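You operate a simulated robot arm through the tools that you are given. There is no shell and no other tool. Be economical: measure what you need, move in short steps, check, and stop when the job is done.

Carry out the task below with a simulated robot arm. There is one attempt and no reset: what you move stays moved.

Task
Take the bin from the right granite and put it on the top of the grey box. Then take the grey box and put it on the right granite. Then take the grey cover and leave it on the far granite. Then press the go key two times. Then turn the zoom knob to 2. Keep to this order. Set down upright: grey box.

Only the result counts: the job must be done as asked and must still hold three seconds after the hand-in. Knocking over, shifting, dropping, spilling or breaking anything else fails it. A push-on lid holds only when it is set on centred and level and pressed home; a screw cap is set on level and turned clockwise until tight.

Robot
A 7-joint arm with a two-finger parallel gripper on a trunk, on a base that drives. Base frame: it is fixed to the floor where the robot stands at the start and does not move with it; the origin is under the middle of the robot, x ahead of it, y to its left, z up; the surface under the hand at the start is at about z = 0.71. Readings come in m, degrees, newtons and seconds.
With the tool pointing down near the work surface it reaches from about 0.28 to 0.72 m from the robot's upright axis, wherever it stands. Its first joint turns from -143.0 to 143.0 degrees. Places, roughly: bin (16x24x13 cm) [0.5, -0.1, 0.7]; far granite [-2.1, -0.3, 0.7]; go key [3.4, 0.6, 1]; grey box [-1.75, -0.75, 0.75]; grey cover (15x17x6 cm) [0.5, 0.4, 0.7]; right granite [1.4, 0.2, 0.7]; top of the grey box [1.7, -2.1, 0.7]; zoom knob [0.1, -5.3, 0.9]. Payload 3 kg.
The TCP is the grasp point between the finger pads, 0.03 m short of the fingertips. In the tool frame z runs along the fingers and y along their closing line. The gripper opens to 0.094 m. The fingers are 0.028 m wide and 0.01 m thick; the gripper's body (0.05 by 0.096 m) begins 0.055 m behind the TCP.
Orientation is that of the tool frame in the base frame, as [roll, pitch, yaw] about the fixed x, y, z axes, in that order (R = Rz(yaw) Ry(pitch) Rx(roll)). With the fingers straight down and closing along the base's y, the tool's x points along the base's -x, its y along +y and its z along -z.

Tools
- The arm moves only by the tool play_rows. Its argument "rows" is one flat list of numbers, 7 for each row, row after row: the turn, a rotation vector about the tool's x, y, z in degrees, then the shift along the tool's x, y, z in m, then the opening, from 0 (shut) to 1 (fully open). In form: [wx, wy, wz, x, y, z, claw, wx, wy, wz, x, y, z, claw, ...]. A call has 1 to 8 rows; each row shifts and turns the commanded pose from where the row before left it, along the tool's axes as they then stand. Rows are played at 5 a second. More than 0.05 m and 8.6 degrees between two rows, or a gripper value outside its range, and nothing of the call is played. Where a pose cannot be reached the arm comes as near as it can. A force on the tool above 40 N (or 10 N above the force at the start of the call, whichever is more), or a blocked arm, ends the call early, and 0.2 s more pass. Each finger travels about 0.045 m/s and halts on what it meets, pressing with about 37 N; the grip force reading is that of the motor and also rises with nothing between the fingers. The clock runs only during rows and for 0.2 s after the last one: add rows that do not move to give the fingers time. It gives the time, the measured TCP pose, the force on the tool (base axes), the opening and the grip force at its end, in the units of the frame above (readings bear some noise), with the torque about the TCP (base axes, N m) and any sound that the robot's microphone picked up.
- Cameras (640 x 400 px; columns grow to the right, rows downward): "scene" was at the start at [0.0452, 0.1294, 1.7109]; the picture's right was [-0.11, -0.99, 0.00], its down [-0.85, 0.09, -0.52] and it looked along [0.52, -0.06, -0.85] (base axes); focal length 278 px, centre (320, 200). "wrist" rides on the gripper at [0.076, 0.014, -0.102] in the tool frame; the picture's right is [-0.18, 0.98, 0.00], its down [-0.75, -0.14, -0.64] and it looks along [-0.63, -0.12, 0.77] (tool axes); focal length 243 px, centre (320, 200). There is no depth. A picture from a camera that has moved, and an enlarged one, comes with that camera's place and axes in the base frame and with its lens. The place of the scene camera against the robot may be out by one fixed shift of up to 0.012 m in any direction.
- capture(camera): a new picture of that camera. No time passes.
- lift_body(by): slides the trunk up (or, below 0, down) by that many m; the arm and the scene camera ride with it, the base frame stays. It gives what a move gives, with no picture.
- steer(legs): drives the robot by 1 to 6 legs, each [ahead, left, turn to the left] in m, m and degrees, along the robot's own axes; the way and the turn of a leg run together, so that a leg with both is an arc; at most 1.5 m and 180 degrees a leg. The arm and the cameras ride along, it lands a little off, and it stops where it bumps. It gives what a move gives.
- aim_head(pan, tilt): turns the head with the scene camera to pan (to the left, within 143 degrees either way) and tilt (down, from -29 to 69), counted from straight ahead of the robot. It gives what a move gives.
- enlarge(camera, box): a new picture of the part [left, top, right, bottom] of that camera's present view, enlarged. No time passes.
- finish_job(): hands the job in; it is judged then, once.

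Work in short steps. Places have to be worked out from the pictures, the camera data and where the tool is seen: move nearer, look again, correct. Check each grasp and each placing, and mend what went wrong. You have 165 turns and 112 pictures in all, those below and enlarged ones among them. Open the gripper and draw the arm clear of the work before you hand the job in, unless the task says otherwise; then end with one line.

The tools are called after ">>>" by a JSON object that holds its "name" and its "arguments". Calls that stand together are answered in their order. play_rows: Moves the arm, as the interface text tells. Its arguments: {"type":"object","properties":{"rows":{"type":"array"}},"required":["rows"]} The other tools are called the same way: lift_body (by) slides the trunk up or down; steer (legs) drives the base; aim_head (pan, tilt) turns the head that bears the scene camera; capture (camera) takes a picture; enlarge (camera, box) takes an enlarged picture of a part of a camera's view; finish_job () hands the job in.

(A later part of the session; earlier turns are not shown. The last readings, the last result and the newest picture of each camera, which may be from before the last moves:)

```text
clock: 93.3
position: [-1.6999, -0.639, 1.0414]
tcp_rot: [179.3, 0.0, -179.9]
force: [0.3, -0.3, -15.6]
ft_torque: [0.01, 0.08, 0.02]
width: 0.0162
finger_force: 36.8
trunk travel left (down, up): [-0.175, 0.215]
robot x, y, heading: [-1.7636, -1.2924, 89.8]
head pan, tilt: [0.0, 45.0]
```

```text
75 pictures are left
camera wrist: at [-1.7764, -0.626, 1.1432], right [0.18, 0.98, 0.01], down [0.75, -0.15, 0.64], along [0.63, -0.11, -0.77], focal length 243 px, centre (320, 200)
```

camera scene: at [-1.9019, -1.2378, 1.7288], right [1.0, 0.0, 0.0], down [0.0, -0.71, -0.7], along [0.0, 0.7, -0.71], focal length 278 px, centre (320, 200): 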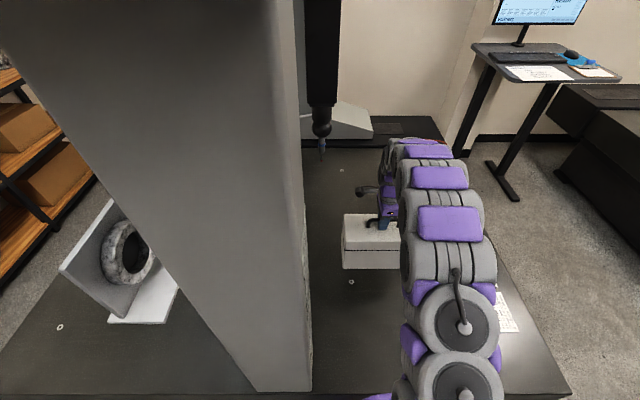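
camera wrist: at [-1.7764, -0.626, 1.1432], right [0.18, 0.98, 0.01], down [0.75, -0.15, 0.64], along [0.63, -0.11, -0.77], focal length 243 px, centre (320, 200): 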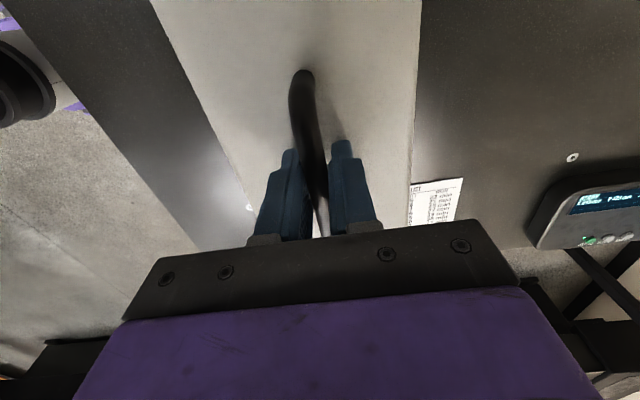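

Box held balanced (~1.6 kg). I back out slightly, slide right along the aisle to the right granite, and approach its side facing +y, aiming at the free spot where the bin stood.

>>> {"name": "steer", "arguments": {"legs": [[-0.12, 0, 0], [0, -1.05, 0], [0.25, 0, 0], [0, -1.2, 0]]}}

>>> {"name": "aim_head", "arguments": {"pan": 0, "tilt": 50}}

>>> {"name": "capture", "arguments": {"camera": "scene"}}

```text
clock: 106.6
position: [0.5398, -0.5167, 1.0423]
tcp_rot: [179.1, 0.0, 179.5]
force: [-0.8, -0.5, -15.0]
ft_torque: [-0.01, 0.08, 0.01]
width: 0.0162
finger_force: 37.0
trunk travel left (down, up): [-0.175, 0.215]
robot x, y, heading: [0.4736, -1.1663, 89.5]
head pan, tilt: [0.0, 45.0]
```

```text
clock: 107.2
position: [0.5394, -0.5198, 1.0432]
tcp_rot: [178.9, 0.1, 179.5]
force: [-0.5, -0.7, -15.1]
ft_torque: [0.01, 0.06, -0.02]
width: 0.0161
finger_force: 36.9
trunk travel left (down, up): [-0.175, 0.215]
robot x, y, heading: [0.4665, -1.1642, 89.9]
head pan, tilt: [0.0, 50.0]
```

```text
74 pictures are left
camera scene: at [0.3324, -1.1182, 1.722], right [1.0, -0.01, 0.0], down [-0.01, -0.77, -0.64], along [0.01, 0.64, -0.77], focal length 278 px, centre (320, 200)
```

scene: 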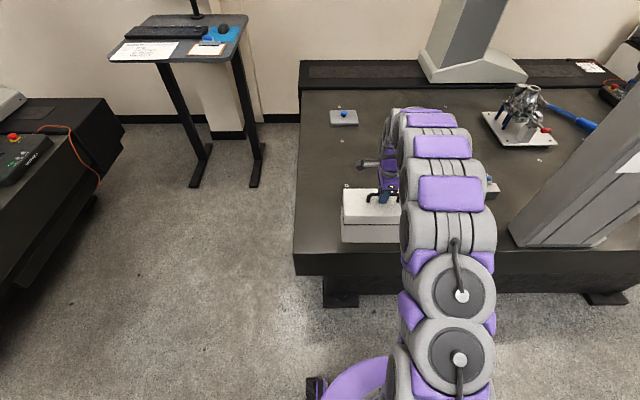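

I shift left 6 cm, to stay clear of the clamp fixture (x≥0.74), and drive ahead so the box is over the slab.

>>> {"name": "steer", "arguments": {"legs": [[0, 0.06, 0], [0.32, 0, 0]]}}

>>> {"name": "capture", "arguments": {"camera": "scene"}}

>>> {"name": "capture", "arguments": {"camera": "wrist"}}

```text
clock: 109.9
position: [0.5181, -0.2072, 1.0411]
tcp_rot: [179.1, -1.4, 179.1]
force: [4.5, 0.8, -17.0]
ft_torque: [0.01, -0.42, -0.11]
width: 0.0115
finger_force: 36.6
trunk travel left (down, up): [-0.175, 0.215]
robot x, y, heading: [0.4219, -0.8527, 89.1]
head pan, tilt: [0.0, 50.0]
```

```text
73 pictures are left
camera scene: at [0.3114, -0.805, 1.724], right [1.0, -0.01, -0.02], down [-0.02, -0.77, -0.64], along [-0.01, 0.64, -0.77], focal length 278 px, centre (320, 200)
```

scene: 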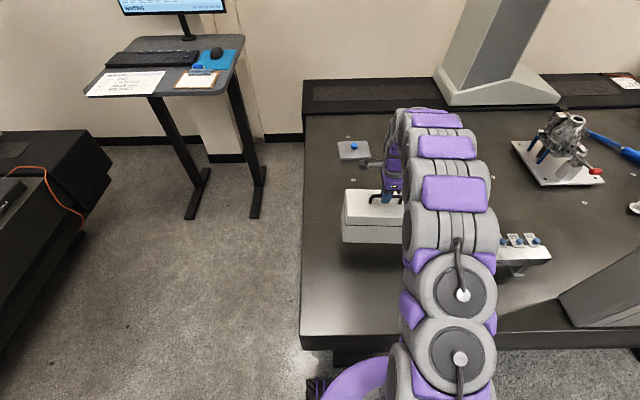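

```text
72 pictures are left
camera wrist: at [0.4443, -0.1938, 1.1445], right [0.2, 0.98, 0.01], down [0.77, -0.16, 0.62], along [0.61, -0.12, -0.78], focal length 243 px, centre (320, 200)
```

wrist: 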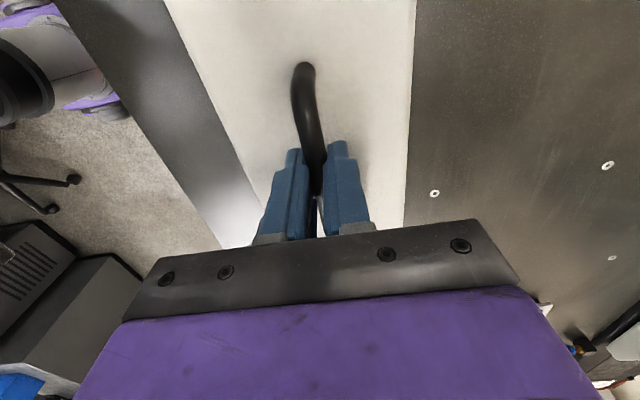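

The grip width dropped to 11.5 mm and the tool tilts 1.4°; I check whether this settles.

>>> {"name": "play_rows", "arguments": {"rows": [0, 0, 0, 0, 0, 0, 0, 0, 0, 0, 0, 0, 0, 0]}}

>>> {"name": "enlarge", "arguments": {"camera": "scene", "box": [310, 150, 470, 270]}}

>>> {"name": "capture", "arguments": {"camera": "wrist"}}

```text
clock: 110.5
position: [0.488, -0.2112, 1.044]
tcp_rot: [179.0, 0.1, 179.1]
force: [-1.4, -0.4, -15.4]
ft_torque: [-0.04, 0.15, 0.06]
width: 0.0114
finger_force: 36.6
trunk travel left (down, up): [-0.175, 0.215]
robot x, y, heading: [0.416, -0.8561, 89.3]
head pan, tilt: [0.0, 50.0]
```

```text
3.33 times, centred on (390, 210) of scene
camera zoom: at [0.2521, -0.8048, 1.7193], right [1.0, -0.01, 0.02], down [0.0, -0.77, -0.64], along [0.02, 0.64, -0.77], focal length 928 px, centre (87, 167)
```

zoom: 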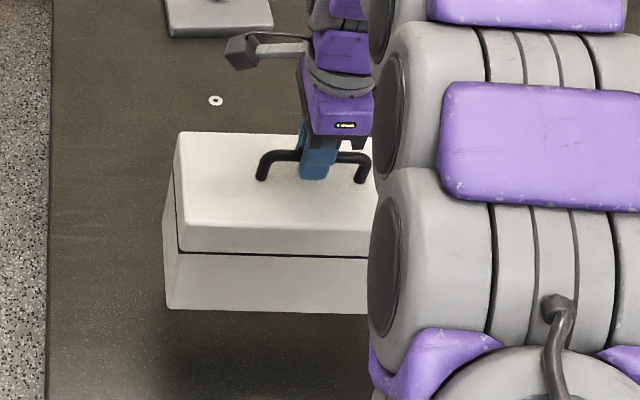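

```text
70 pictures are left
camera wrist: at [0.411, -0.1977, 1.1463], right [0.2, 0.98, 0.02], down [0.75, -0.16, 0.64], along [0.63, -0.11, -0.77], focal length 243 px, centre (320, 200)
```

wrist: 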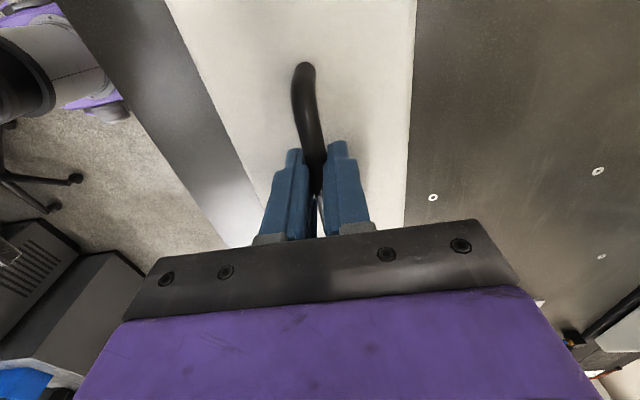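

It settled; the handle may have slid a little in the grip. I lower promptly and gently to the slab.

>>> {"name": "play_rows", "arguments": {"rows": [0, 0, 0, 0, 0, 0.03, 0, 0, 0, 0, 0, 0, 0.03, 0, 0, 0, 0, 0, 0, 0.02, 0, 0, 0, 0, 0, 0, 0.01, 0, 0, 0, 0, 0, 0, 0.01, 0, 0, 0, 0, 0, 0, 0.005, 0, 0, 0, 0, 0, 0, 0.005, 0, 0, 0, 0, 0, 0, 0.0, 0]}}

>>> {"name": "enlarge", "arguments": {"camera": "scene", "box": [310, 150, 470, 270]}}

```text
clock: 112.3
position: [0.5084, -0.2085, 0.9333]
tcp_rot: [178.8, -0.8, 178.9]
force: [1.2, 0.0, -15.7]
ft_torque: [-0.04, -0.16, -0.05]
width: 0.0117
finger_force: 36.8
trunk travel left (down, up): [-0.175, 0.215]
robot x, y, heading: [0.4229, -0.8544, 89.4]
head pan, tilt: [0.0, 50.0]
```

```text
3.33 times, centred on (390, 210) of scene
camera zoom: at [0.2844, -0.8052, 1.7219], right [1.0, -0.01, 0.0], down [-0.01, -0.77, -0.64], along [0.01, 0.64, -0.77], focal length 928 px, centre (87, 167)
```

zoom: 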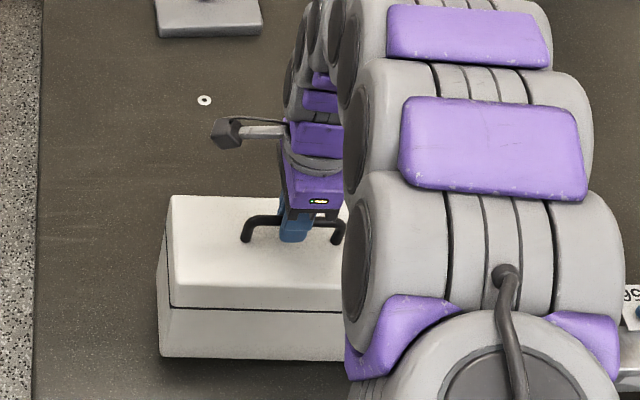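

Still airborne, with the robot slightly swaying; I let it settle and continue down in tiny steps.

>>> {"name": "play_rows", "arguments": {"rows": [0, 0, 0, 0, 0, 0, 0, 0, 0, 0, 0, 0, 0, 0, 0, 0, 0, 0, 0, 0, 0, 0, 0, 0, 0, 0, 0, 0, 0, 0, 0, 0, 0, 0, 0]}}

>>> {"name": "play_rows", "arguments": {"rows": [0, 0, 0, 0, 0, 0.005, 0, 0, 0, 0, 0, 0, 0.004, 0, 0, 0, 0, 0, 0, 0.004, 0, 0, 0, 0, 0, 0, 0, 0]}}

```text
clock: 113.5
position: [0.4963, -0.2094, 0.9346]
tcp_rot: [178.9, -0.3, 179.2]
force: [-0.3, -0.4, -15.3]
ft_torque: [-0.01, 0.08, -0.02]
width: 0.0114
finger_force: 37.0
trunk travel left (down, up): [-0.175, 0.215]
robot x, y, heading: [0.4133, -0.8553, 89.4]
head pan, tilt: [0.0, 50.0]
```

```text
clock: 114.5
position: [0.5029, -0.2099, 0.9243]
tcp_rot: [178.6, -0.4, 179.1]
force: [12.1, 3.2, 31.4]
ft_torque: [0.01, -0.15, 0.1]
width: 0.0116
finger_force: 36.9
trunk travel left (down, up): [-0.175, 0.215]
robot x, y, heading: [0.4174, -0.8542, 89.6]
head pan, tilt: [0.0, 50.0]
```

Contact: box is on the slab. Ease up 3 mm, open, and rise.

>>> {"name": "play_rows", "arguments": {"rows": [0, 0, 0, 0, 0, -0.003, 0, 0, 0, 0, 0, 0, 0, 0, 0, 0, 0, 0, 0, 0, 0.2, 0, 0, 0, 0, 0, 0, 0.5, 0, 0, 0, 0, 0, 0, 0.5, 0, 0, 0, 0, 0, 0, 0.5, 0, 0, 0, 0, 0, 0, 0.5]}}

>>> {"name": "capture", "arguments": {"camera": "wrist"}}

```text
clock: 116.1
position: [0.4987, -0.2099, 0.9244]
tcp_rot: [178.8, -0.3, 179.1]
force: [-0.7, -0.2, -0.7]
ft_torque: [0.01, -0.02, -0.01]
width: 0.0469
finger_force: 0.1
trunk travel left (down, up): [-0.175, 0.215]
robot x, y, heading: [0.4176, -0.8533, 89.3]
head pan, tilt: [0.0, 50.0]
```

```text
68 pictures are left
camera wrist: at [0.4234, -0.1954, 1.0273], right [0.2, 0.98, 0.02], down [0.76, -0.17, 0.63], along [0.62, -0.11, -0.77], focal length 243 px, centre (320, 200)
```

wrist: 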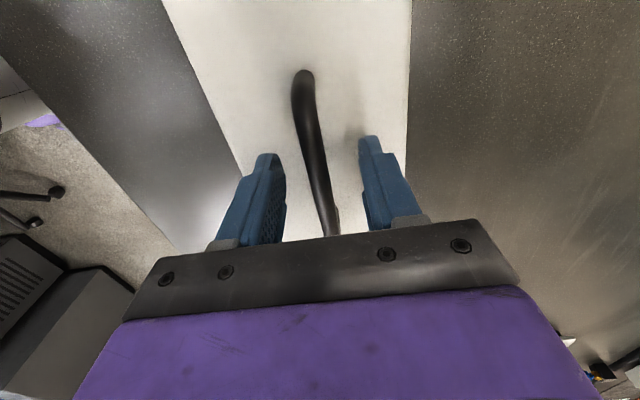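

Handle released cleanly. Rise and verify.

>>> {"name": "play_rows", "arguments": {"rows": [0, 0, 0, 0, 0, -0.02, 0.5, 0, 0, 0, 0, 0, -0.03, 0.5, 0, 0, 0, 0, 0, -0.04, 0.5, 0, 0, 0, 0, 0, -0.04, 0.5, 0, 0, 0, 0, 0, -0.03, 0.5, 0, 0, 0, 0, 0, 0, 0.5]}}

>>> {"name": "capture", "arguments": {"camera": "scene"}}

```text
clock: 117.5
position: [0.4988, -0.2145, 1.0862]
tcp_rot: [178.9, -0.5, 179.0]
force: [0.3, -0.5, 0.5]
ft_torque: [0.0, -0.02, 0.0]
width: 0.0472
finger_force: 0.2
trunk travel left (down, up): [-0.175, 0.215]
robot x, y, heading: [0.4195, -0.8539, 89.4]
head pan, tilt: [0.0, 50.0]
```

```text
67 pictures are left
camera scene: at [0.2816, -0.8081, 1.7221], right [1.0, -0.01, 0.0], down [-0.01, -0.77, -0.64], along [0.01, 0.64, -0.77], focal length 278 px, centre (320, 200)
```

scene: 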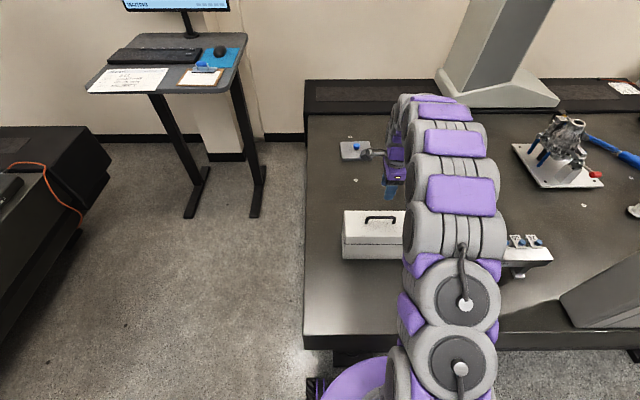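

Box stands upright on the right granite. Next the cover: I go round to the front of the right granite (near the starting place) with the hand kept high, heading about 40°.

>>> {"name": "steer", "arguments": {"legs": [[-0.35, 0, 0], [0, 0.85, 0], [0, 0, -90], [0, 1.2, 0], [0.38, 0.02, 0], [0, 0, 38]]}}

>>> {"name": "aim_head", "arguments": {"pan": 10, "tilt": 58}}

>>> {"name": "capture", "arguments": {"camera": "scene"}}

>>> {"name": "capture", "arguments": {"camera": "wrist"}}

```text
clock: 137.2
position: [0.4883, 0.3995, 1.0866]
tcp_rot: [178.8, -0.5, 129.2]
force: [0.2, -1.2, 0.2]
ft_torque: [-0.01, 0.01, -0.02]
width: 0.047
finger_force: 0.0
trunk travel left (down, up): [-0.175, 0.215]
robot x, y, heading: [-0.0503, 0.0497, 39.7]
head pan, tilt: [0.0, 50.0]
```

```text
clock: 137.9
position: [0.4861, 0.3975, 1.0879]
tcp_rot: [178.8, -0.4, 129.1]
force: [-0.6, 0.1, 0.2]
ft_torque: [0.02, 0.01, 0.01]
width: 0.047
finger_force: 0.1
trunk travel left (down, up): [-0.175, 0.215]
robot x, y, heading: [-0.0542, 0.047, 39.6]
head pan, tilt: [10.0, 58.0]
```

```text
66 pictures are left
camera scene: at [-0.1139, 0.1839, 1.712], right [0.76, -0.65, 0.0], down [-0.55, -0.65, -0.53], along [0.34, 0.4, -0.85], focal length 278 px, centre (320, 200)
```

scene: 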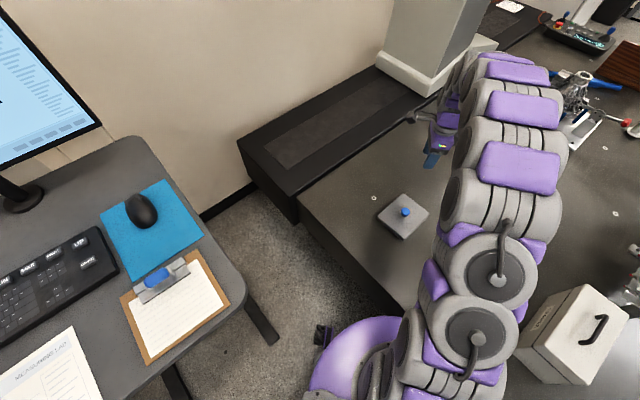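

```text
65 pictures are left
camera wrist: at [0.4481, 0.4641, 1.1901], right [0.88, 0.48, 0.02], down [0.36, -0.69, 0.63], along [0.32, -0.55, -0.77], focal length 243 px, centre (320, 200)
```

wrist: 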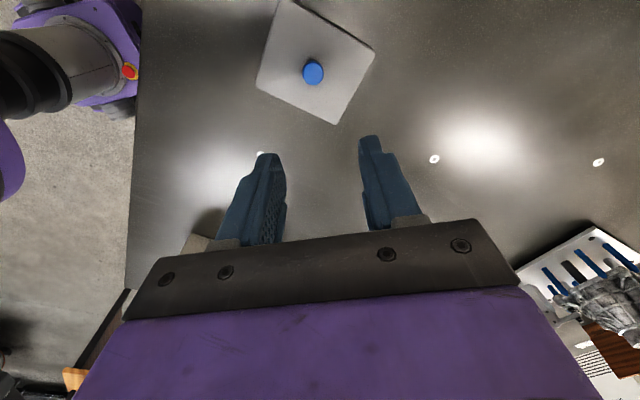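

Knob at ≈(0.488,0.384). I align, open, and lower to z≈0.88 for a closer look.

>>> {"name": "play_rows", "arguments": {"rows": [0, 0, 0, -0.012, -0.007, 0.03, 1, 0, 0, 0, 0, 0, 0.045, 1, 0, 0, 0, 0, 0, 0.045, 1, 0, 0, 0, 0, 0, 0.045, 1, 0, 0, 0, 0, 0, 0.043, 1, 0, 0, 0, 0, 0, 0, 1]}}

>>> {"name": "capture", "arguments": {"camera": "wrist"}}

>>> {"name": "enlarge", "arguments": {"camera": "scene", "box": [340, 150, 480, 260]}}

```text
clock: 139.3
position: [0.4906, 0.3856, 0.8817]
tcp_rot: [178.7, -0.3, 129.2]
force: [-0.2, -0.5, 0.2]
ft_torque: [-0.02, 0.02, 0.0]
width: 0.094
finger_force: 0.1
trunk travel left (down, up): [-0.175, 0.215]
robot x, y, heading: [-0.0554, 0.0458, 39.8]
head pan, tilt: [10.0, 58.0]
```

```text
64 pictures are left
camera wrist: at [0.4523, 0.4532, 0.9838], right [0.88, 0.48, 0.02], down [0.36, -0.69, 0.63], along [0.32, -0.55, -0.77], focal length 243 px, centre (320, 200)
```

wrist: 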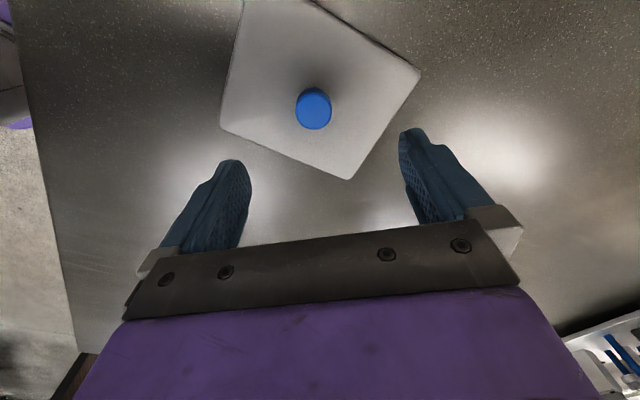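

```text
3.64 times, centred on (410, 205) of scene
camera zoom: at [-0.1138, 0.1837, 1.712], right [0.76, -0.65, 0.0], down [-0.55, -0.65, -0.53], along [0.34, 0.4, -0.85], focal length 1012 px, centre (-7, 182)
```

zoom: 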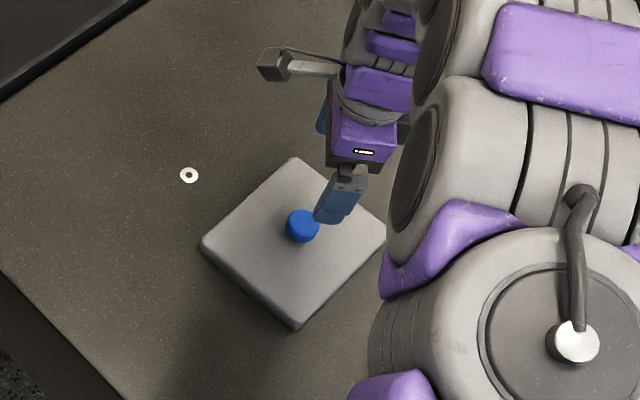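

Knob centre ≈(0.487,0.3895), about 32 mm wide. Fine-align and descend to z≈0.775, then close.

>>> {"name": "play_rows", "arguments": {"rows": [0, 0, 0, 0.005, 0, 0.035, 1, 0, 0, 0, 0, 0, 0.035, 1, 0, 0, 0, 0, 0, 0.025, 1, 0, 0, 0, 0, 0, 0.011, 1, 0, 0, 0, 0, 0, 0, 1]}}

>>> {"name": "enlarge", "arguments": {"camera": "scene", "box": [340, 150, 480, 260]}}

```text
clock: 140.5
position: [0.4902, 0.3936, 0.7744]
tcp_rot: [178.7, -0.4, 129.2]
force: [0.4, 0.0, 0.3]
ft_torque: [0.03, 0.0, -0.03]
width: 0.0941
finger_force: 0.0
trunk travel left (down, up): [-0.175, 0.215]
robot x, y, heading: [-0.0492, 0.0465, 39.4]
head pan, tilt: [10.0, 58.0]
```

```text
3.64 times, centred on (410, 205) of scene
camera zoom: at [-0.1136, 0.1843, 1.712], right [0.76, -0.65, 0.0], down [-0.55, -0.65, -0.53], along [0.34, 0.4, -0.85], focal length 1012 px, centre (-7, 182)
```

zoom: 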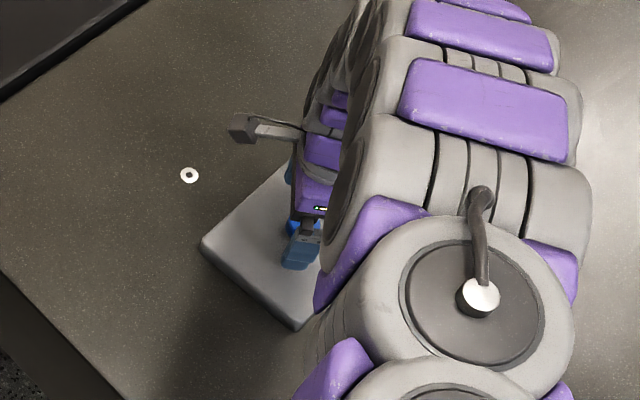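

>>> {"name": "play_rows", "arguments": {"rows": [0, 0, 0, 0, 0, 0, 0.6, 0, 0, 0, 0, 0, 0, 0.4, 0, 0, 0, 0, 0, 0, 0, 0, 0, 0, 0, 0, 0, 0, 0, 0, 0, 0, 0, 0, 0, 0, 0, 0, 0, 0, 0, 0, 0, 0, 0, 0, 0, 0, 0]}}

>>> {"name": "capture", "arguments": {"camera": "wrist"}}

```text
clock: 142.1
position: [0.4899, 0.3934, 0.773]
tcp_rot: [178.6, -0.4, 129.1]
force: [-0.8, 0.9, 1.2]
ft_torque: [-0.27, 0.31, -0.03]
width: 0.0325
finger_force: 37.8
trunk travel left (down, up): [-0.175, 0.215]
robot x, y, heading: [-0.0551, 0.0441, 39.5]
head pan, tilt: [10.0, 58.0]
```

```text
61 pictures are left
camera wrist: at [0.4517, 0.4602, 0.8764], right [0.88, 0.48, 0.02], down [0.36, -0.69, 0.63], along [0.32, -0.55, -0.77], focal length 243 px, centre (320, 200)
```

wrist: 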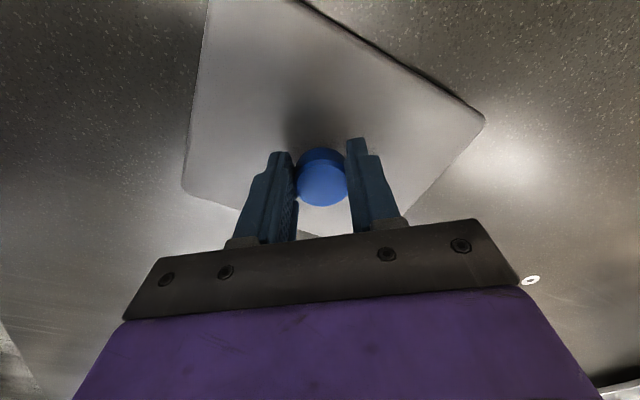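

Knob gripped (32.5 mm). Lift.

>>> {"name": "play_rows", "arguments": {"rows": [0, 0, 0, 0, 0, -0.01, 0, 0, 0, 0, 0, 0, -0.02, 0, 0, 0, 0, 0, 0, -0.04, 0, 0, 0, 0, 0, 0, -0.045, 0, 0, 0, 0, 0, 0, -0.045, 0, 0, 0, 0, 0, 0, -0.045, 0, 0, 0, 0, 0, 0, -0.045, 0, 0, 0, 0, 0, 0, 0, 0]}}

>>> {"name": "capture", "arguments": {"camera": "wrist"}}

>>> {"name": "aim_head", "arguments": {"pan": 130, "tilt": 40}}

>>> {"name": "capture", "arguments": {"camera": "scene"}}

```text
clock: 143.9
position: [0.4876, 0.3878, 1.0233]
tcp_rot: [178.9, -0.4, 129.2]
force: [0.2, -0.3, -1.2]
ft_torque: [0.0, -0.03, 0.02]
width: 0.0327
finger_force: 36.9
trunk travel left (down, up): [-0.175, 0.215]
robot x, y, heading: [-0.0532, 0.0465, 39.4]
head pan, tilt: [10.0, 58.0]
```

```text
60 pictures are left
camera wrist: at [0.4492, 0.4552, 1.125], right [0.88, 0.48, 0.02], down [0.36, -0.69, 0.63], along [0.32, -0.55, -0.77], focal length 243 px, centre (320, 200)
```

wrist: 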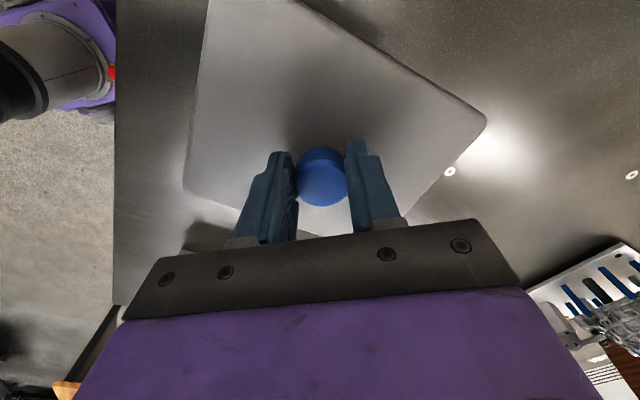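

```text
clock: 145.9
position: [0.4876, 0.3875, 1.0243]
tcp_rot: [178.6, -0.3, 129.2]
force: [0.1, -0.5, -1.4]
ft_torque: [-0.02, 0.03, 0.02]
width: 0.0324
finger_force: 37.2
trunk travel left (down, up): [-0.175, 0.215]
robot x, y, heading: [-0.0525, 0.0494, 39.3]
head pan, tilt: [130.0, 40.0]
```

```text
59 pictures are left
camera scene: at [-0.2421, 0.1472, 1.7367], right [0.18, 0.98, 0.0], down [0.63, -0.12, -0.77], along [-0.75, 0.14, -0.64], focal length 278 px, centre (320, 200)
```

scene: 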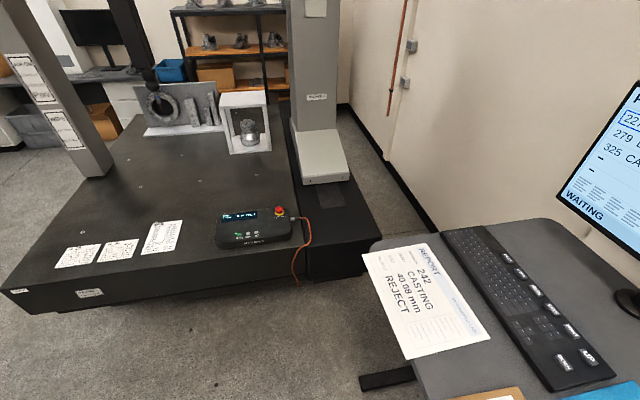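

Cover is held level. I take it to the clear spot where the grey box stood on the far granite, by the same side approach.

>>> {"name": "steer", "arguments": {"legs": [[0, 0, -39.3], [-0.38, 0, 0], [0, -1.45, 0], [0, 0, 90], [0, 1.3, 0]]}}

>>> {"name": "aim_head", "arguments": {"pan": 0, "tilt": 45}}

>>> {"name": "capture", "arguments": {"camera": "scene"}}

```text
clock: 166.9
position: [-1.6494, -0.7624, 1.0236]
tcp_rot: [178.7, -0.4, 179.2]
force: [0.3, 0.3, -1.0]
ft_torque: [0.0, 0.01, 0.01]
width: 0.0323
finger_force: 37.4
trunk travel left (down, up): [-0.175, 0.215]
robot x, y, heading: [-1.7353, -1.3976, 89.5]
head pan, tilt: [130.0, 40.0]
```

```text
clock: 169.1
position: [-1.6502, -0.7646, 1.0245]
tcp_rot: [178.6, -0.4, 179.1]
force: [-0.6, 0.3, -1.5]
ft_torque: [0.0, -0.01, 0.01]
width: 0.0324
finger_force: 37.3
trunk travel left (down, up): [-0.175, 0.215]
robot x, y, heading: [-1.7377, -1.3998, 89.4]
head pan, tilt: [0.0, 45.0]
```

```text
58 pictures are left
camera scene: at [-1.8728, -1.3466, 1.729], right [1.0, -0.01, 0.0], down [-0.01, -0.71, -0.7], along [0.01, 0.7, -0.71], focal length 278 px, centre (320, 200)
```

scene: 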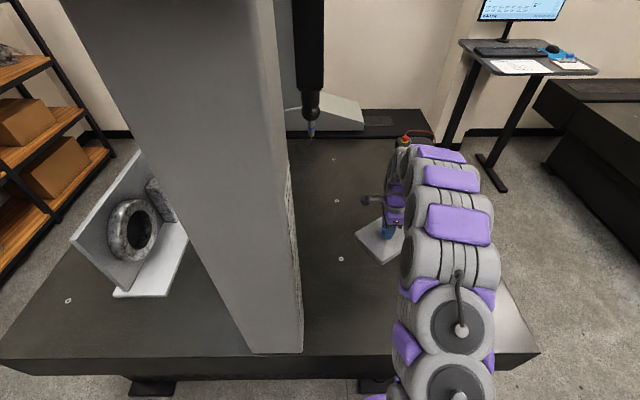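

The spot below is free granite, well inside the edges. I lower straight here.

>>> {"name": "play_rows", "arguments": {"rows": [0, 0, 0, 0, 0, 0.045, 0, 0, 0, 0, 0, 0, 0.045, 0, 0, 0, 0, 0, 0, 0.045, 0, 0, 0, 0, 0, 0, 0.045, 0, 0, 0, 0, 0, 0, 0.035, 0, 0, 0, 0, 0, 0, 0.015, 0, 0, 0, 0, 0, 0, 0.01, 0, 0, 0, 0, 0, 0, 0, 0]}}

>>> {"name": "capture", "arguments": {"camera": "wrist"}}

```text
clock: 170.8
position: [-1.6517, -0.7611, 0.785]
tcp_rot: [178.7, -0.4, 179.2]
force: [0.9, 0.0, -1.4]
ft_torque: [0.0, -0.02, -0.02]
width: 0.0327
finger_force: 36.9
trunk travel left (down, up): [-0.175, 0.215]
robot x, y, heading: [-1.7353, -1.3974, 89.4]
head pan, tilt: [0.0, 45.0]
```

```text
57 pictures are left
camera wrist: at [-1.7274, -0.7468, 0.8869], right [0.2, 0.98, 0.02], down [0.76, -0.17, 0.63], along [0.62, -0.11, -0.77], focal length 243 px, centre (320, 200)
```

wrist: 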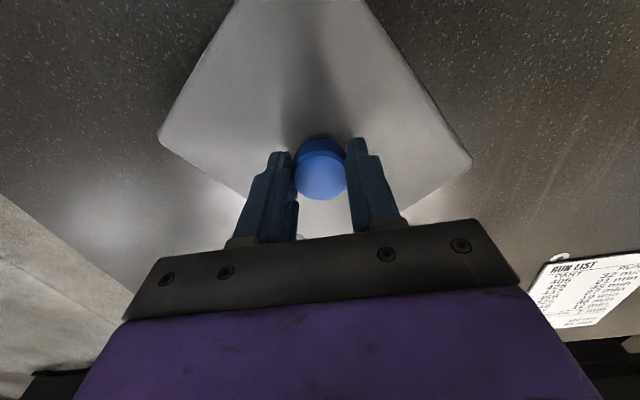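

>>> {"name": "play_rows", "arguments": {"rows": [0, 0, 0, 0, 0, 0.005, 0, 0, 0, 0, 0, 0, 0.003, 0, 0, 0, 0, 0, 0, 0.003, 0, 0, 0, 0, 0, 0, 0.002, 0, 0, 0, 0, 0, 0, 0, 0]}}

```text
clock: 172.1
position: [-1.6528, -0.7601, 0.7734]
tcp_rot: [178.4, -0.4, 179.0]
force: [-0.8, -0.4, 23.0]
ft_torque: [-0.62, 0.28, -0.07]
width: 0.0326
finger_force: 37.0
trunk travel left (down, up): [-0.175, 0.215]
robot x, y, heading: [-1.7387, -1.3973, 89.4]
head pan, tilt: [0.0, 45.0]
```

Down on the granite (23 N). Ease up slightly, open and rise.

>>> {"name": "play_rows", "arguments": {"rows": [0, 0, 0, 0, 0, -0.001, 0, 0, 0, 0, 0, 0, 0, 0.4, 0, 0, 0, 0, 0, 0, 0.8, 0, 0, 0, 0, 0, 0, 0.8, 0, 0, 0, 0, 0, 0, 0.8, 0, 0, 0, 0, 0, 0, 0.8, 0, 0, 0, 0, 0, -0.03, 0.8, 0, 0, 0, 0, 0, -0.045, 0.8]}}

>>> {"name": "play_rows", "arguments": {"rows": [0, 0, 0, 0, 0, -0.045, 0.8, 0, 0, 0, 0, 0, -0.045, 0.8, 0, 0, 0, 0, 0, -0.045, 0.8, 0, 0, 0, 0, 0, -0.045, 0.8]}}

>>> {"name": "capture", "arguments": {"camera": "wrist"}}

```text
clock: 173.8
position: [-1.6503, -0.7632, 0.8489]
tcp_rot: [178.6, -0.4, 179.1]
force: [0.0, 0.1, 0.9]
ft_torque: [0.0, -0.02, 0.01]
width: 0.0753
finger_force: 0.0
trunk travel left (down, up): [-0.175, 0.215]
robot x, y, heading: [-1.734, -1.3954, 89.6]
head pan, tilt: [0.0, 45.0]
```

```text
clock: 174.8
position: [-1.6486, -0.7668, 1.028]
tcp_rot: [178.7, -0.5, 179.1]
force: [1.1, 0.2, -0.3]
ft_torque: [-0.01, -0.02, 0.0]
width: 0.0754
finger_force: 0.1
trunk travel left (down, up): [-0.175, 0.215]
robot x, y, heading: [-1.7345, -1.3986, 89.5]
head pan, tilt: [0.0, 45.0]
```

```text
56 pictures are left
camera wrist: at [-1.7248, -0.7531, 1.1302], right [0.2, 0.98, 0.02], down [0.76, -0.17, 0.63], along [0.62, -0.11, -0.77], focal length 243 px, centre (320, 200)
```

wrist: 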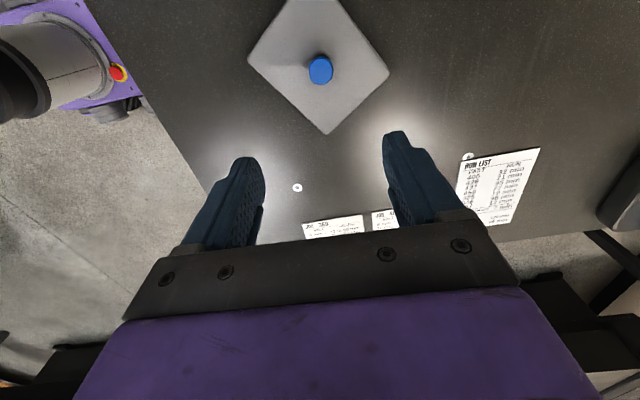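

Cover is set on the far granite. I return the tool to its standard orientation with fingers shut, ready for pressing.

>>> {"name": "play_rows", "arguments": {"rows": [0, 0, -8.2, 0, 0, 0, 0, 0, 0, -8.2, 0, 0, 0, 0, 0, 0, -8.2, 0, 0, 0, 0, 0, 0, -8.2, 0, 0, 0, 0, 0, 0, -8.2, 0, 0, 0, 0, 0, 0, -8.2, 0, 0, 0, 0, 0, 0, -8.2, 0, 0, 0, 0, 0, 0, -8.2, 0, 0, 0, 0]}}

>>> {"name": "play_rows", "arguments": {"rows": [0, 0, -8.2, 0, 0, 0, 0, 0, 0, -8.2, 0.02, 0, 0, 0, 0, 0, -8.2, 0.04, 0, 0, 0, 0, 0, 0, 0.04, 0, 0, 0, 0, 0, 0, 0.04, 0, 0, 0]}}

>>> {"name": "steer", "arguments": {"legs": [[-0.05, -0.95, 0], [0, 0, -90], [0, 0.25, 0], [1.5, 0, 0], [1.4, 0, 0]]}}

>>> {"name": "aim_head", "arguments": {"pan": 50, "tilt": 25}}

>>> {"name": "capture", "arguments": {"camera": "scene"}}

```text
clock: 176.7
position: [-1.6496, -0.7656, 1.0266]
tcp_rot: [179.1, 1.1, -115.1]
force: [1.1, -0.8, -0.2]
ft_torque: [0.01, 0.02, 0.02]
width: 0.0002
finger_force: 32.5
trunk travel left (down, up): [-0.175, 0.215]
robot x, y, heading: [-1.7394, -1.3976, 89.5]
head pan, tilt: [0.0, 45.0]
```

```text
clock: 177.8
position: [-1.661, -0.9063, 1.0259]
tcp_rot: [179.6, 1.5, -90.6]
force: [-0.1, 0.4, 0.7]
ft_torque: [-0.01, -0.01, -0.01]
width: 0.0
finger_force: 32.5
trunk travel left (down, up): [-0.175, 0.215]
robot x, y, heading: [-1.7354, -1.398, 89.7]
head pan, tilt: [0.0, 45.0]
```

```text
clock: 201.6
position: [2.5842, -1.2575, 1.0256]
tcp_rot: [179.5, 1.5, -178.0]
force: [-0.3, 0.6, 0.7]
ft_torque: [-0.03, -0.01, 0.0]
width: 0.0
finger_force: 33.1
trunk travel left (down, up): [-0.175, 0.215]
robot x, y, heading: [2.0893, -1.2037, 2.3]
head pan, tilt: [0.0, 45.0]
```

```text
clock: 202.7
position: [2.5839, -1.2559, 1.027]
tcp_rot: [179.7, 1.5, -178.0]
force: [0.3, 0.3, -0.3]
ft_torque: [-0.04, 0.01, 0.01]
width: 0.0
finger_force: 32.6
trunk travel left (down, up): [-0.175, 0.215]
robot x, y, heading: [2.0878, -1.2072, 2.2]
head pan, tilt: [50.0, 25.0]
```

```text
55 pictures are left
camera scene: at [2.1178, -0.9999, 1.7597], right [0.79, -0.61, 0.0], down [-0.26, -0.33, -0.91], along [0.56, 0.71, -0.42], focal length 278 px, centre (320, 200)
```

scene: 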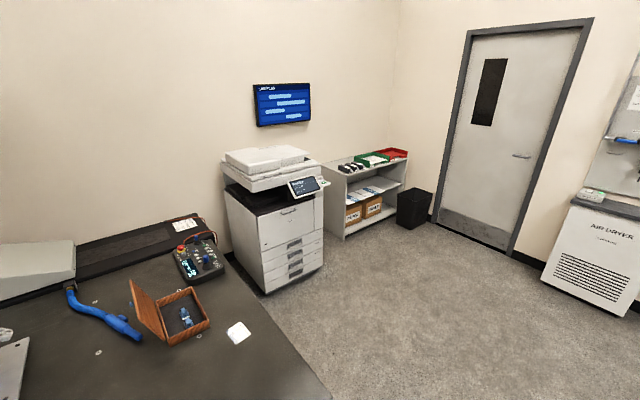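

The copier panel is at about (3.3,0.55), facing -y. I drive to in front of it facing +y.

>>> {"name": "steer", "arguments": {"legs": [[1.25, -0.04, 0], [0, 0, 87.7], [0.9, 0, 0]]}}

>>> {"name": "aim_head", "arguments": {"pan": 0, "tilt": 45}}

>>> {"name": "capture", "arguments": {"camera": "scene"}}

```text
clock: 217.0
position: [3.4139, 0.1827, 1.0253]
tcp_rot: [179.5, 1.5, -91.0]
force: [0.5, 0.4, 0.5]
ft_torque: [-0.03, 0.01, 0.0]
width: 0.0001
finger_force: 32.9
trunk travel left (down, up): [-0.175, 0.215]
robot x, y, heading: [3.3365, -0.3106, 89.2]
head pan, tilt: [50.0, 25.0]
```

```text
clock: 218.2
position: [3.4149, 0.1797, 1.0271]
tcp_rot: [179.6, 1.6, -91.1]
force: [-0.1, -0.8, 0.2]
ft_torque: [0.01, 0.02, -0.01]
width: 0.0
finger_force: 33.1
trunk travel left (down, up): [-0.175, 0.215]
robot x, y, heading: [3.3348, -0.311, 89.0]
head pan, tilt: [0.0, 45.0]
```

```text
54 pictures are left
camera scene: at [3.2002, -0.2595, 1.7291], right [1.0, -0.01, 0.0], down [-0.01, -0.71, -0.71], along [0.01, 0.71, -0.71], focal length 278 px, centre (320, 200)
```

scene: 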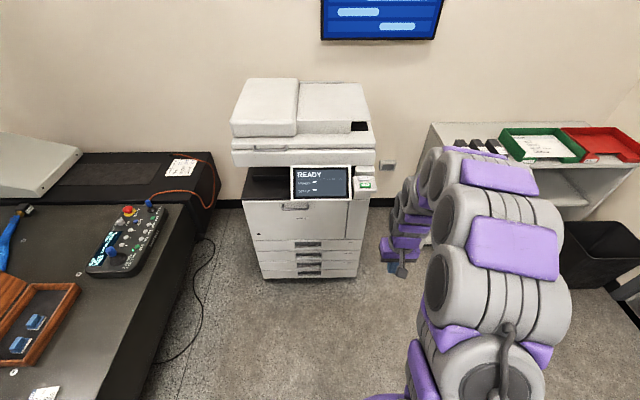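

The panel shows "READY". I zoom in to find the go key beside the screen.

>>> {"name": "enlarge", "arguments": {"camera": "scene", "box": [280, 150, 392, 220]}}

```text
5.71 times, centred on (336, 185) of scene
camera zoom: at [3.2002, -0.2595, 1.7291], right [1.0, -0.01, 0.0], down [-0.01, -0.71, -0.71], along [0.01, 0.71, -0.71], focal length 1591 px, centre (229, 286)
```

zoom: 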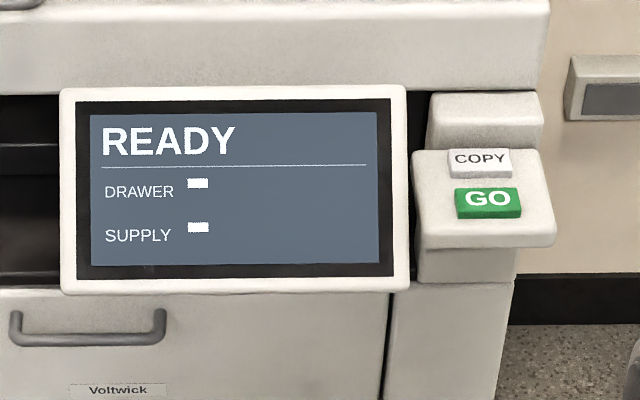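

GO key is at about (3.388,0.552,1.0), on a ledge facing up. I raise the hand 12 cm, drive ahead 0.25 m, and look with the wrist camera.

>>> {"name": "play_rows", "arguments": {"rows": [0, 0, 0, 0, 0, -0.04, 0, 0, 0, 0, 0, 0, -0.04, 0, 0, 0, 0, 0, 0, -0.04, 0, 0, 0, 0, 0, 0, 0, 0]}}

>>> {"name": "steer", "arguments": {"legs": [[0.25, 0, 0]]}}

>>> {"name": "capture", "arguments": {"camera": "wrist"}}

>>> {"name": "capture", "arguments": {"camera": "scene"}}

```text
clock: 219.2
position: [3.416, 0.1766, 1.1464]
tcp_rot: [179.7, 1.6, -91.0]
force: [-0.2, 0.1, -0.1]
ft_torque: [0.03, -0.03, 0.01]
width: 0.0002
finger_force: 32.5
trunk travel left (down, up): [-0.175, 0.215]
robot x, y, heading: [3.3366, -0.3102, 89.1]
head pan, tilt: [0.0, 45.0]
```

```text
clock: 221.0
position: [3.4205, 0.4252, 1.1458]
tcp_rot: [179.6, 1.5, -91.1]
force: [0.7, 0.2, -0.8]
ft_torque: [-0.02, 0.0, 0.0]
width: 0.0001
finger_force: 33.1
trunk travel left (down, up): [-0.175, 0.215]
robot x, y, heading: [3.3374, -0.0639, 89.2]
head pan, tilt: [0.0, 45.0]
```

```text
52 pictures are left
camera wrist: at [3.4053, 0.3471, 1.2459], right [-0.98, 0.2, 0.01], down [0.16, 0.73, 0.66], along [0.12, 0.65, -0.75], focal length 243 px, centre (320, 200)
```

wrist: 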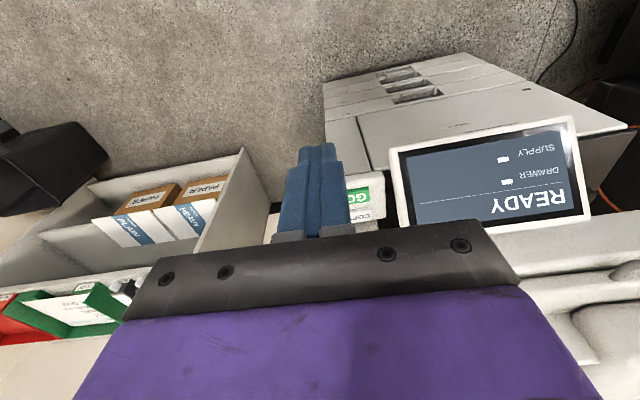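

```text
51 pictures are left
camera scene: at [3.204, -0.0107, 1.729], right [1.0, -0.02, 0.0], down [-0.01, -0.71, -0.71], along [0.01, 0.7, -0.71], focal length 278 px, centre (320, 200)
```

scene: 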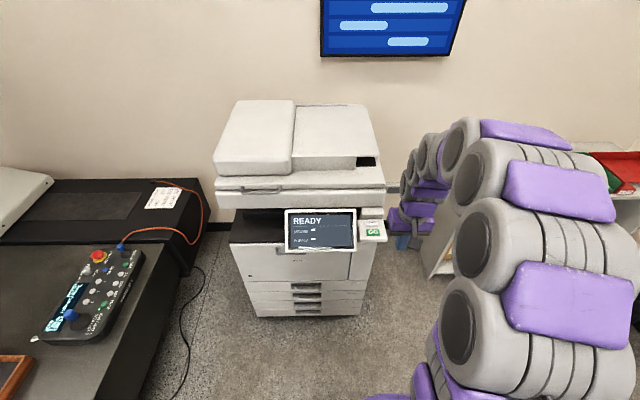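

Scene triangulation gives key ≈(3.387,0.549,1.003). I zoom the wrist view to cross-check.

>>> {"name": "enlarge", "arguments": {"camera": "wrist", "box": [300, 160, 420, 240]}}

```text
5.00 times, centred on (360, 200) of wrist
camera zoom: at [3.4053, 0.3471, 1.2459], right [-0.98, 0.2, 0.01], down [0.16, 0.73, 0.66], along [0.12, 0.65, -0.75], focal length 1213 px, centre (120, 200)
```

zoom: 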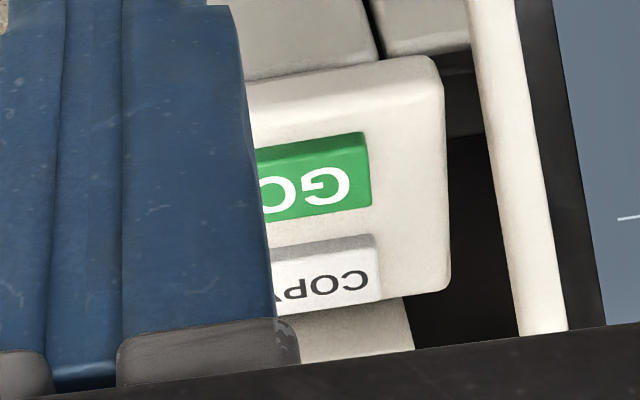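

I take a second wrist view 7 cm nearer for triangulation.

>>> {"name": "play_rows", "arguments": {"rows": [0, 0, 0, -0.035, -0.02, 0, 0, 0, 0, 0, -0.035, -0.02, 0, 0, 0, 0, 0, 0, 0, 0, 0]}}

>>> {"name": "enlarge", "arguments": {"camera": "wrist", "box": [280, 60, 480, 190]}}

```text
clock: 221.8
position: [3.4617, 0.4922, 1.1467]
tcp_rot: [179.6, 1.5, -91.1]
force: [0.0, -0.3, -0.1]
ft_torque: [-0.02, 0.01, 0.02]
width: 0.0
finger_force: 33.4
trunk travel left (down, up): [-0.175, 0.215]
robot x, y, heading: [3.3394, -0.061, 89.4]
head pan, tilt: [0.0, 45.0]
```

```text
3.08 times, centred on (380, 125) of wrist
camera zoom: at [3.447, 0.4145, 1.2469], right [-0.98, 0.2, 0.01], down [0.16, 0.73, 0.66], along [0.12, 0.65, -0.75], focal length 746 px, centre (135, 431)
```

zoom: 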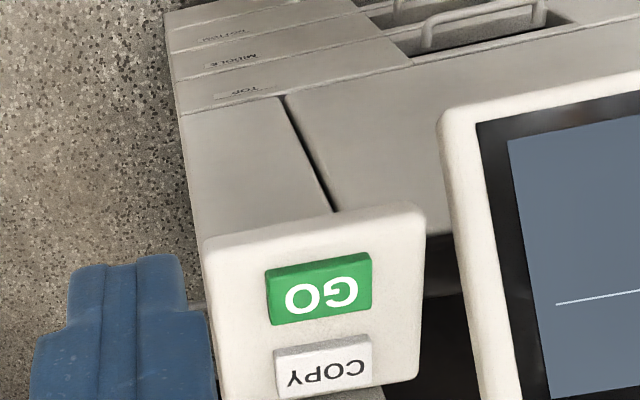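

Depth is ambiguous; I take another wrist view, lower and farther back.

>>> {"name": "play_rows", "arguments": {"rows": [0, 0, 0, 0.045, 0, 0, 0, 0, 0, 0, 0.045, 0, 0.02, 0, 0, 0, 0, 0, 0, 0.045, 0, 0, 0, 0, 0, 0, 0.04, 0, 0, 0, 0, 0, 0, 0, 0]}}

>>> {"name": "enlarge", "arguments": {"camera": "wrist", "box": [320, 120, 480, 220]}}

>>> {"name": "enlarge", "arguments": {"camera": "scene", "box": [320, 180, 460, 280]}}

```text
clock: 223.0
position: [3.4596, 0.4042, 1.0405]
tcp_rot: [179.6, 1.7, -91.0]
force: [-0.3, 0.2, -0.1]
ft_torque: [-0.02, 0.0, 0.03]
width: 0.0
finger_force: 33.1
trunk travel left (down, up): [-0.175, 0.215]
robot x, y, heading: [3.3452, -0.0643, 89.2]
head pan, tilt: [0.0, 45.0]
```

```text
4.00 times, centred on (400, 170) of wrist
camera zoom: at [3.4444, 0.3254, 1.1396], right [-0.98, 0.2, 0.01], down [0.16, 0.73, 0.66], along [0.12, 0.65, -0.75], focal length 970 px, centre (0, 320)
```

zoom: 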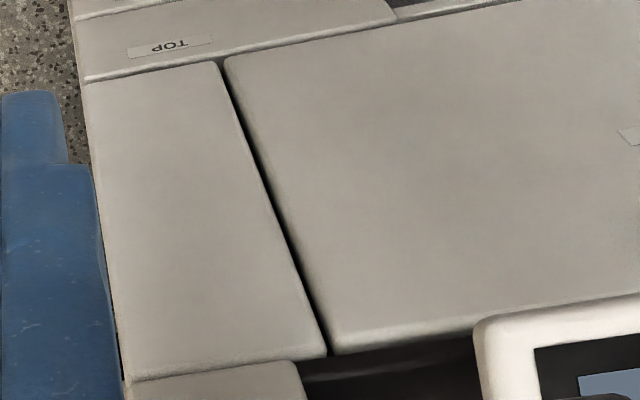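

```text
4.00 times, centred on (390, 230) of scene
camera zoom: at [3.205, -0.0123, 1.7292], right [1.0, -0.02, 0.0], down [-0.01, -0.71, -0.71], along [0.01, 0.71, -0.71], focal length 1114 px, centre (40, 80)
```

zoom: 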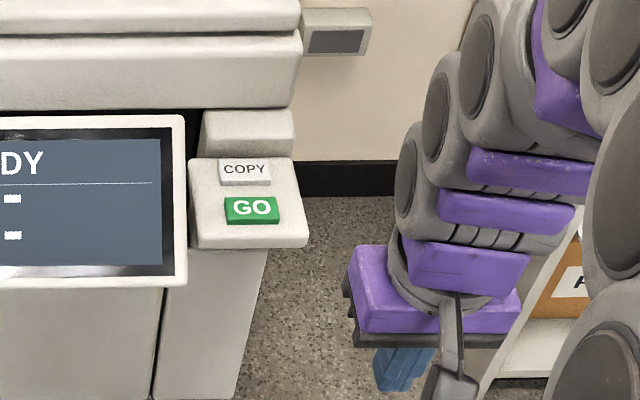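

All rays agree at key ≈(3.397,0.594,0.96), and the scanner body overhangs just behind it, so I tilt the tool 30° (fingers forward-down) and hover over the key.

>>> {"name": "play_rows", "arguments": {"rows": [0, 0, 0, 0, 0, -0.03, 0, 0, 0, 0, 0, 0, -0.03, 0, 0, -7.5, 0, 0, 0, 0, 0, 0, -7.5, 0, 0, 0, 0, 0, 0, -7.5, 0, 0, 0, 0, 0, 0, -7.5, 0, 0, 0, 0, 0, 0, 0, 0, 0, 0, 0, 0]}}

>>> {"name": "play_rows", "arguments": {"rows": [0, 0, 0, -0.027, 0.015, 0.021, 0, 0, 0, 0, -0.027, 0.015, 0.021, 0, 0, 0, 0, -0.027, 0.015, 0.021, 0, 0, 0, 0, -0.027, 0.015, 0.021, 0, 0, 0, 0, 0, 0, 0, 0]}}

>>> {"name": "capture", "arguments": {"camera": "wrist"}}

>>> {"name": "enlarge", "arguments": {"camera": "scene", "box": [300, 160, 460, 280]}}

```text
clock: 224.6
position: [3.4595, 0.4023, 1.0999]
tcp_rot: [179.6, 31.7, -91.3]
force: [-0.1, 0.0, -0.5]
ft_torque: [-0.01, 0.01, 0.0]
width: 0.0003
finger_force: 32.9
trunk travel left (down, up): [-0.175, 0.215]
robot x, y, heading: [3.3402, -0.0617, 89.0]
head pan, tilt: [0.0, 45.0]
```

```text
clock: 225.8
position: [3.4016, 0.5397, 1.0862]
tcp_rot: [179.5, 31.7, -91.3]
force: [-0.2, -0.2, 0.2]
ft_torque: [-0.04, 0.0, -0.01]
width: 0.0
finger_force: 32.9
trunk travel left (down, up): [-0.175, 0.215]
robot x, y, heading: [3.3366, -0.0626, 89.4]
head pan, tilt: [0.0, 45.0]
```

```text
46 pictures are left
camera wrist: at [3.3848, 0.4219, 1.133], right [-0.98, 0.17, 0.1], down [0.15, 0.3, 0.94], along [0.13, 0.94, -0.32], focal length 243 px, centre (320, 200)
```

wrist: 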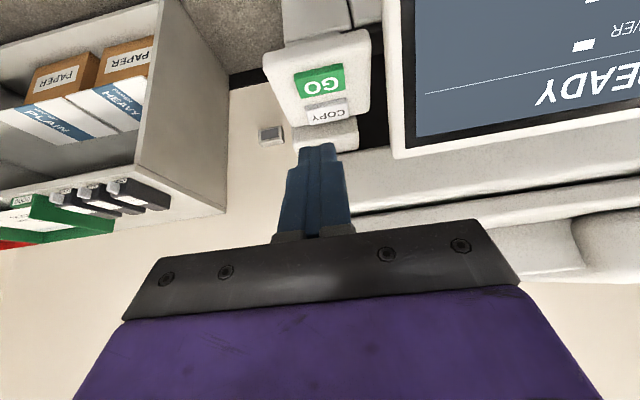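

```text
3.33 times, centred on (380, 220) of scene
camera zoom: at [3.2036, -0.0124, 1.7291], right [1.0, -0.02, 0.0], down [-0.01, -0.71, -0.71], along [0.01, 0.71, -0.71], focal length 928 px, centre (120, 133)
```

zoom: 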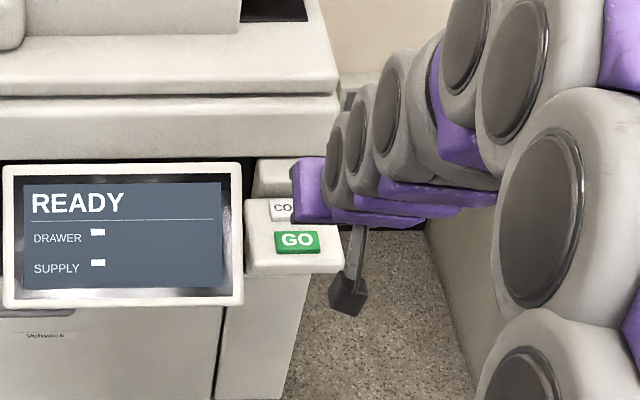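

Wrist view confirms key at (3.398,0.5965). I move to hover ~3.5 cm above it.

>>> {"name": "play_rows", "arguments": {"rows": [0, 0, 0, -0.0045, 0.002, 0.0355, 0, 0, 0, 0, -0.0045, 0.0, 0.0355, 0, 0, 0, 0, 0, 0, 0, 0]}}

>>> {"name": "capture", "arguments": {"camera": "wrist"}}

```text
clock: 226.6
position: [3.3995, 0.5832, 1.0322]
tcp_rot: [179.5, 31.6, -91.3]
force: [-0.2, 0.2, 0.9]
ft_torque: [0.03, 0.01, 0.0]
width: 0.0002
finger_force: 33.2
trunk travel left (down, up): [-0.175, 0.215]
robot x, y, heading: [3.3399, -0.0619, 88.9]
head pan, tilt: [0.0, 45.0]
```

```text
44 pictures are left
camera wrist: at [3.3842, 0.4663, 1.0774], right [-0.98, 0.17, 0.1], down [0.15, 0.3, 0.94], along [0.13, 0.94, -0.32], focal length 243 px, centre (320, 200)
```

wrist: 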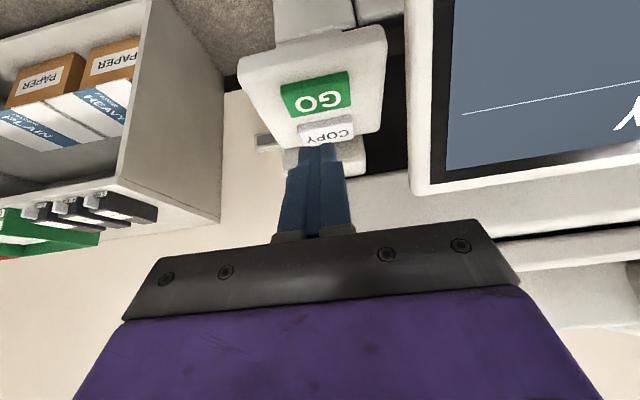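

Aligned. I lower 3 cm vertically (just above the key), nudging 5 mm forward.

>>> {"name": "play_rows", "arguments": {"rows": [0, 0, 0, -0.0043, 0.002, 0.0026, 0, 0, 0, 0, 0.0079, 0, 0.0128, 0, 0, 0, 0, 0.0079, 0, 0.0128, 0, 0, 0, 0, 0, 0, 0, 0]}}

>>> {"name": "capture", "arguments": {"camera": "wrist"}}

```text
clock: 227.6
position: [3.3973, 0.5894, 1.0004]
tcp_rot: [179.5, 31.6, -91.3]
force: [-0.3, -0.4, -0.2]
ft_torque: [-0.03, 0.0, -0.02]
width: 0.0001
finger_force: 33.2
trunk travel left (down, up): [-0.175, 0.215]
robot x, y, heading: [3.3387, -0.0618, 88.9]
head pan, tilt: [0.0, 45.0]
```

```text
43 pictures are left
camera wrist: at [3.3816, 0.4719, 1.0476], right [-0.98, 0.17, 0.1], down [0.15, 0.3, 0.94], along [0.13, 0.94, -0.32], focal length 243 px, centre (320, 200)
```

wrist: 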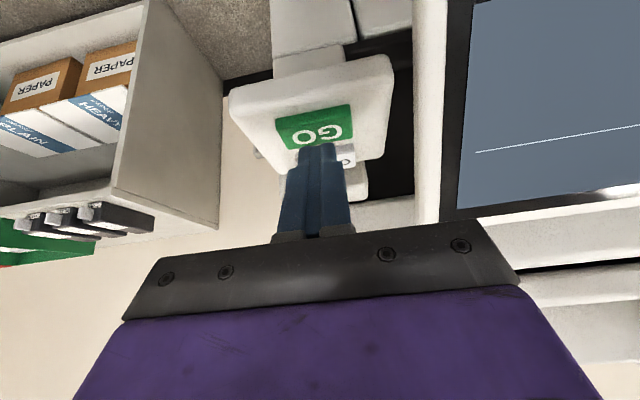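

Now press in 3 mm steps, watching force and sound.

>>> {"name": "play_rows", "arguments": {"rows": [0, 0, 0, 0.0016, 0, 0.0026, 0, 0, 0, 0, 0.0016, 0, 0.0026, 0, 0, 0, 0, 0, 0, 0, 0]}}

```text
clock: 228.4
position: [3.3978, 0.5902, 0.9956]
tcp_rot: [179.4, 31.5, -91.2]
force: [0.1, -0.1, 0.1]
ft_torque: [0.06, -0.03, 0.0]
width: 0.0
finger_force: 32.7
trunk travel left (down, up): [-0.175, 0.215]
robot x, y, heading: [3.3436, -0.0603, 89.0]
head pan, tilt: [0.0, 45.0]
```

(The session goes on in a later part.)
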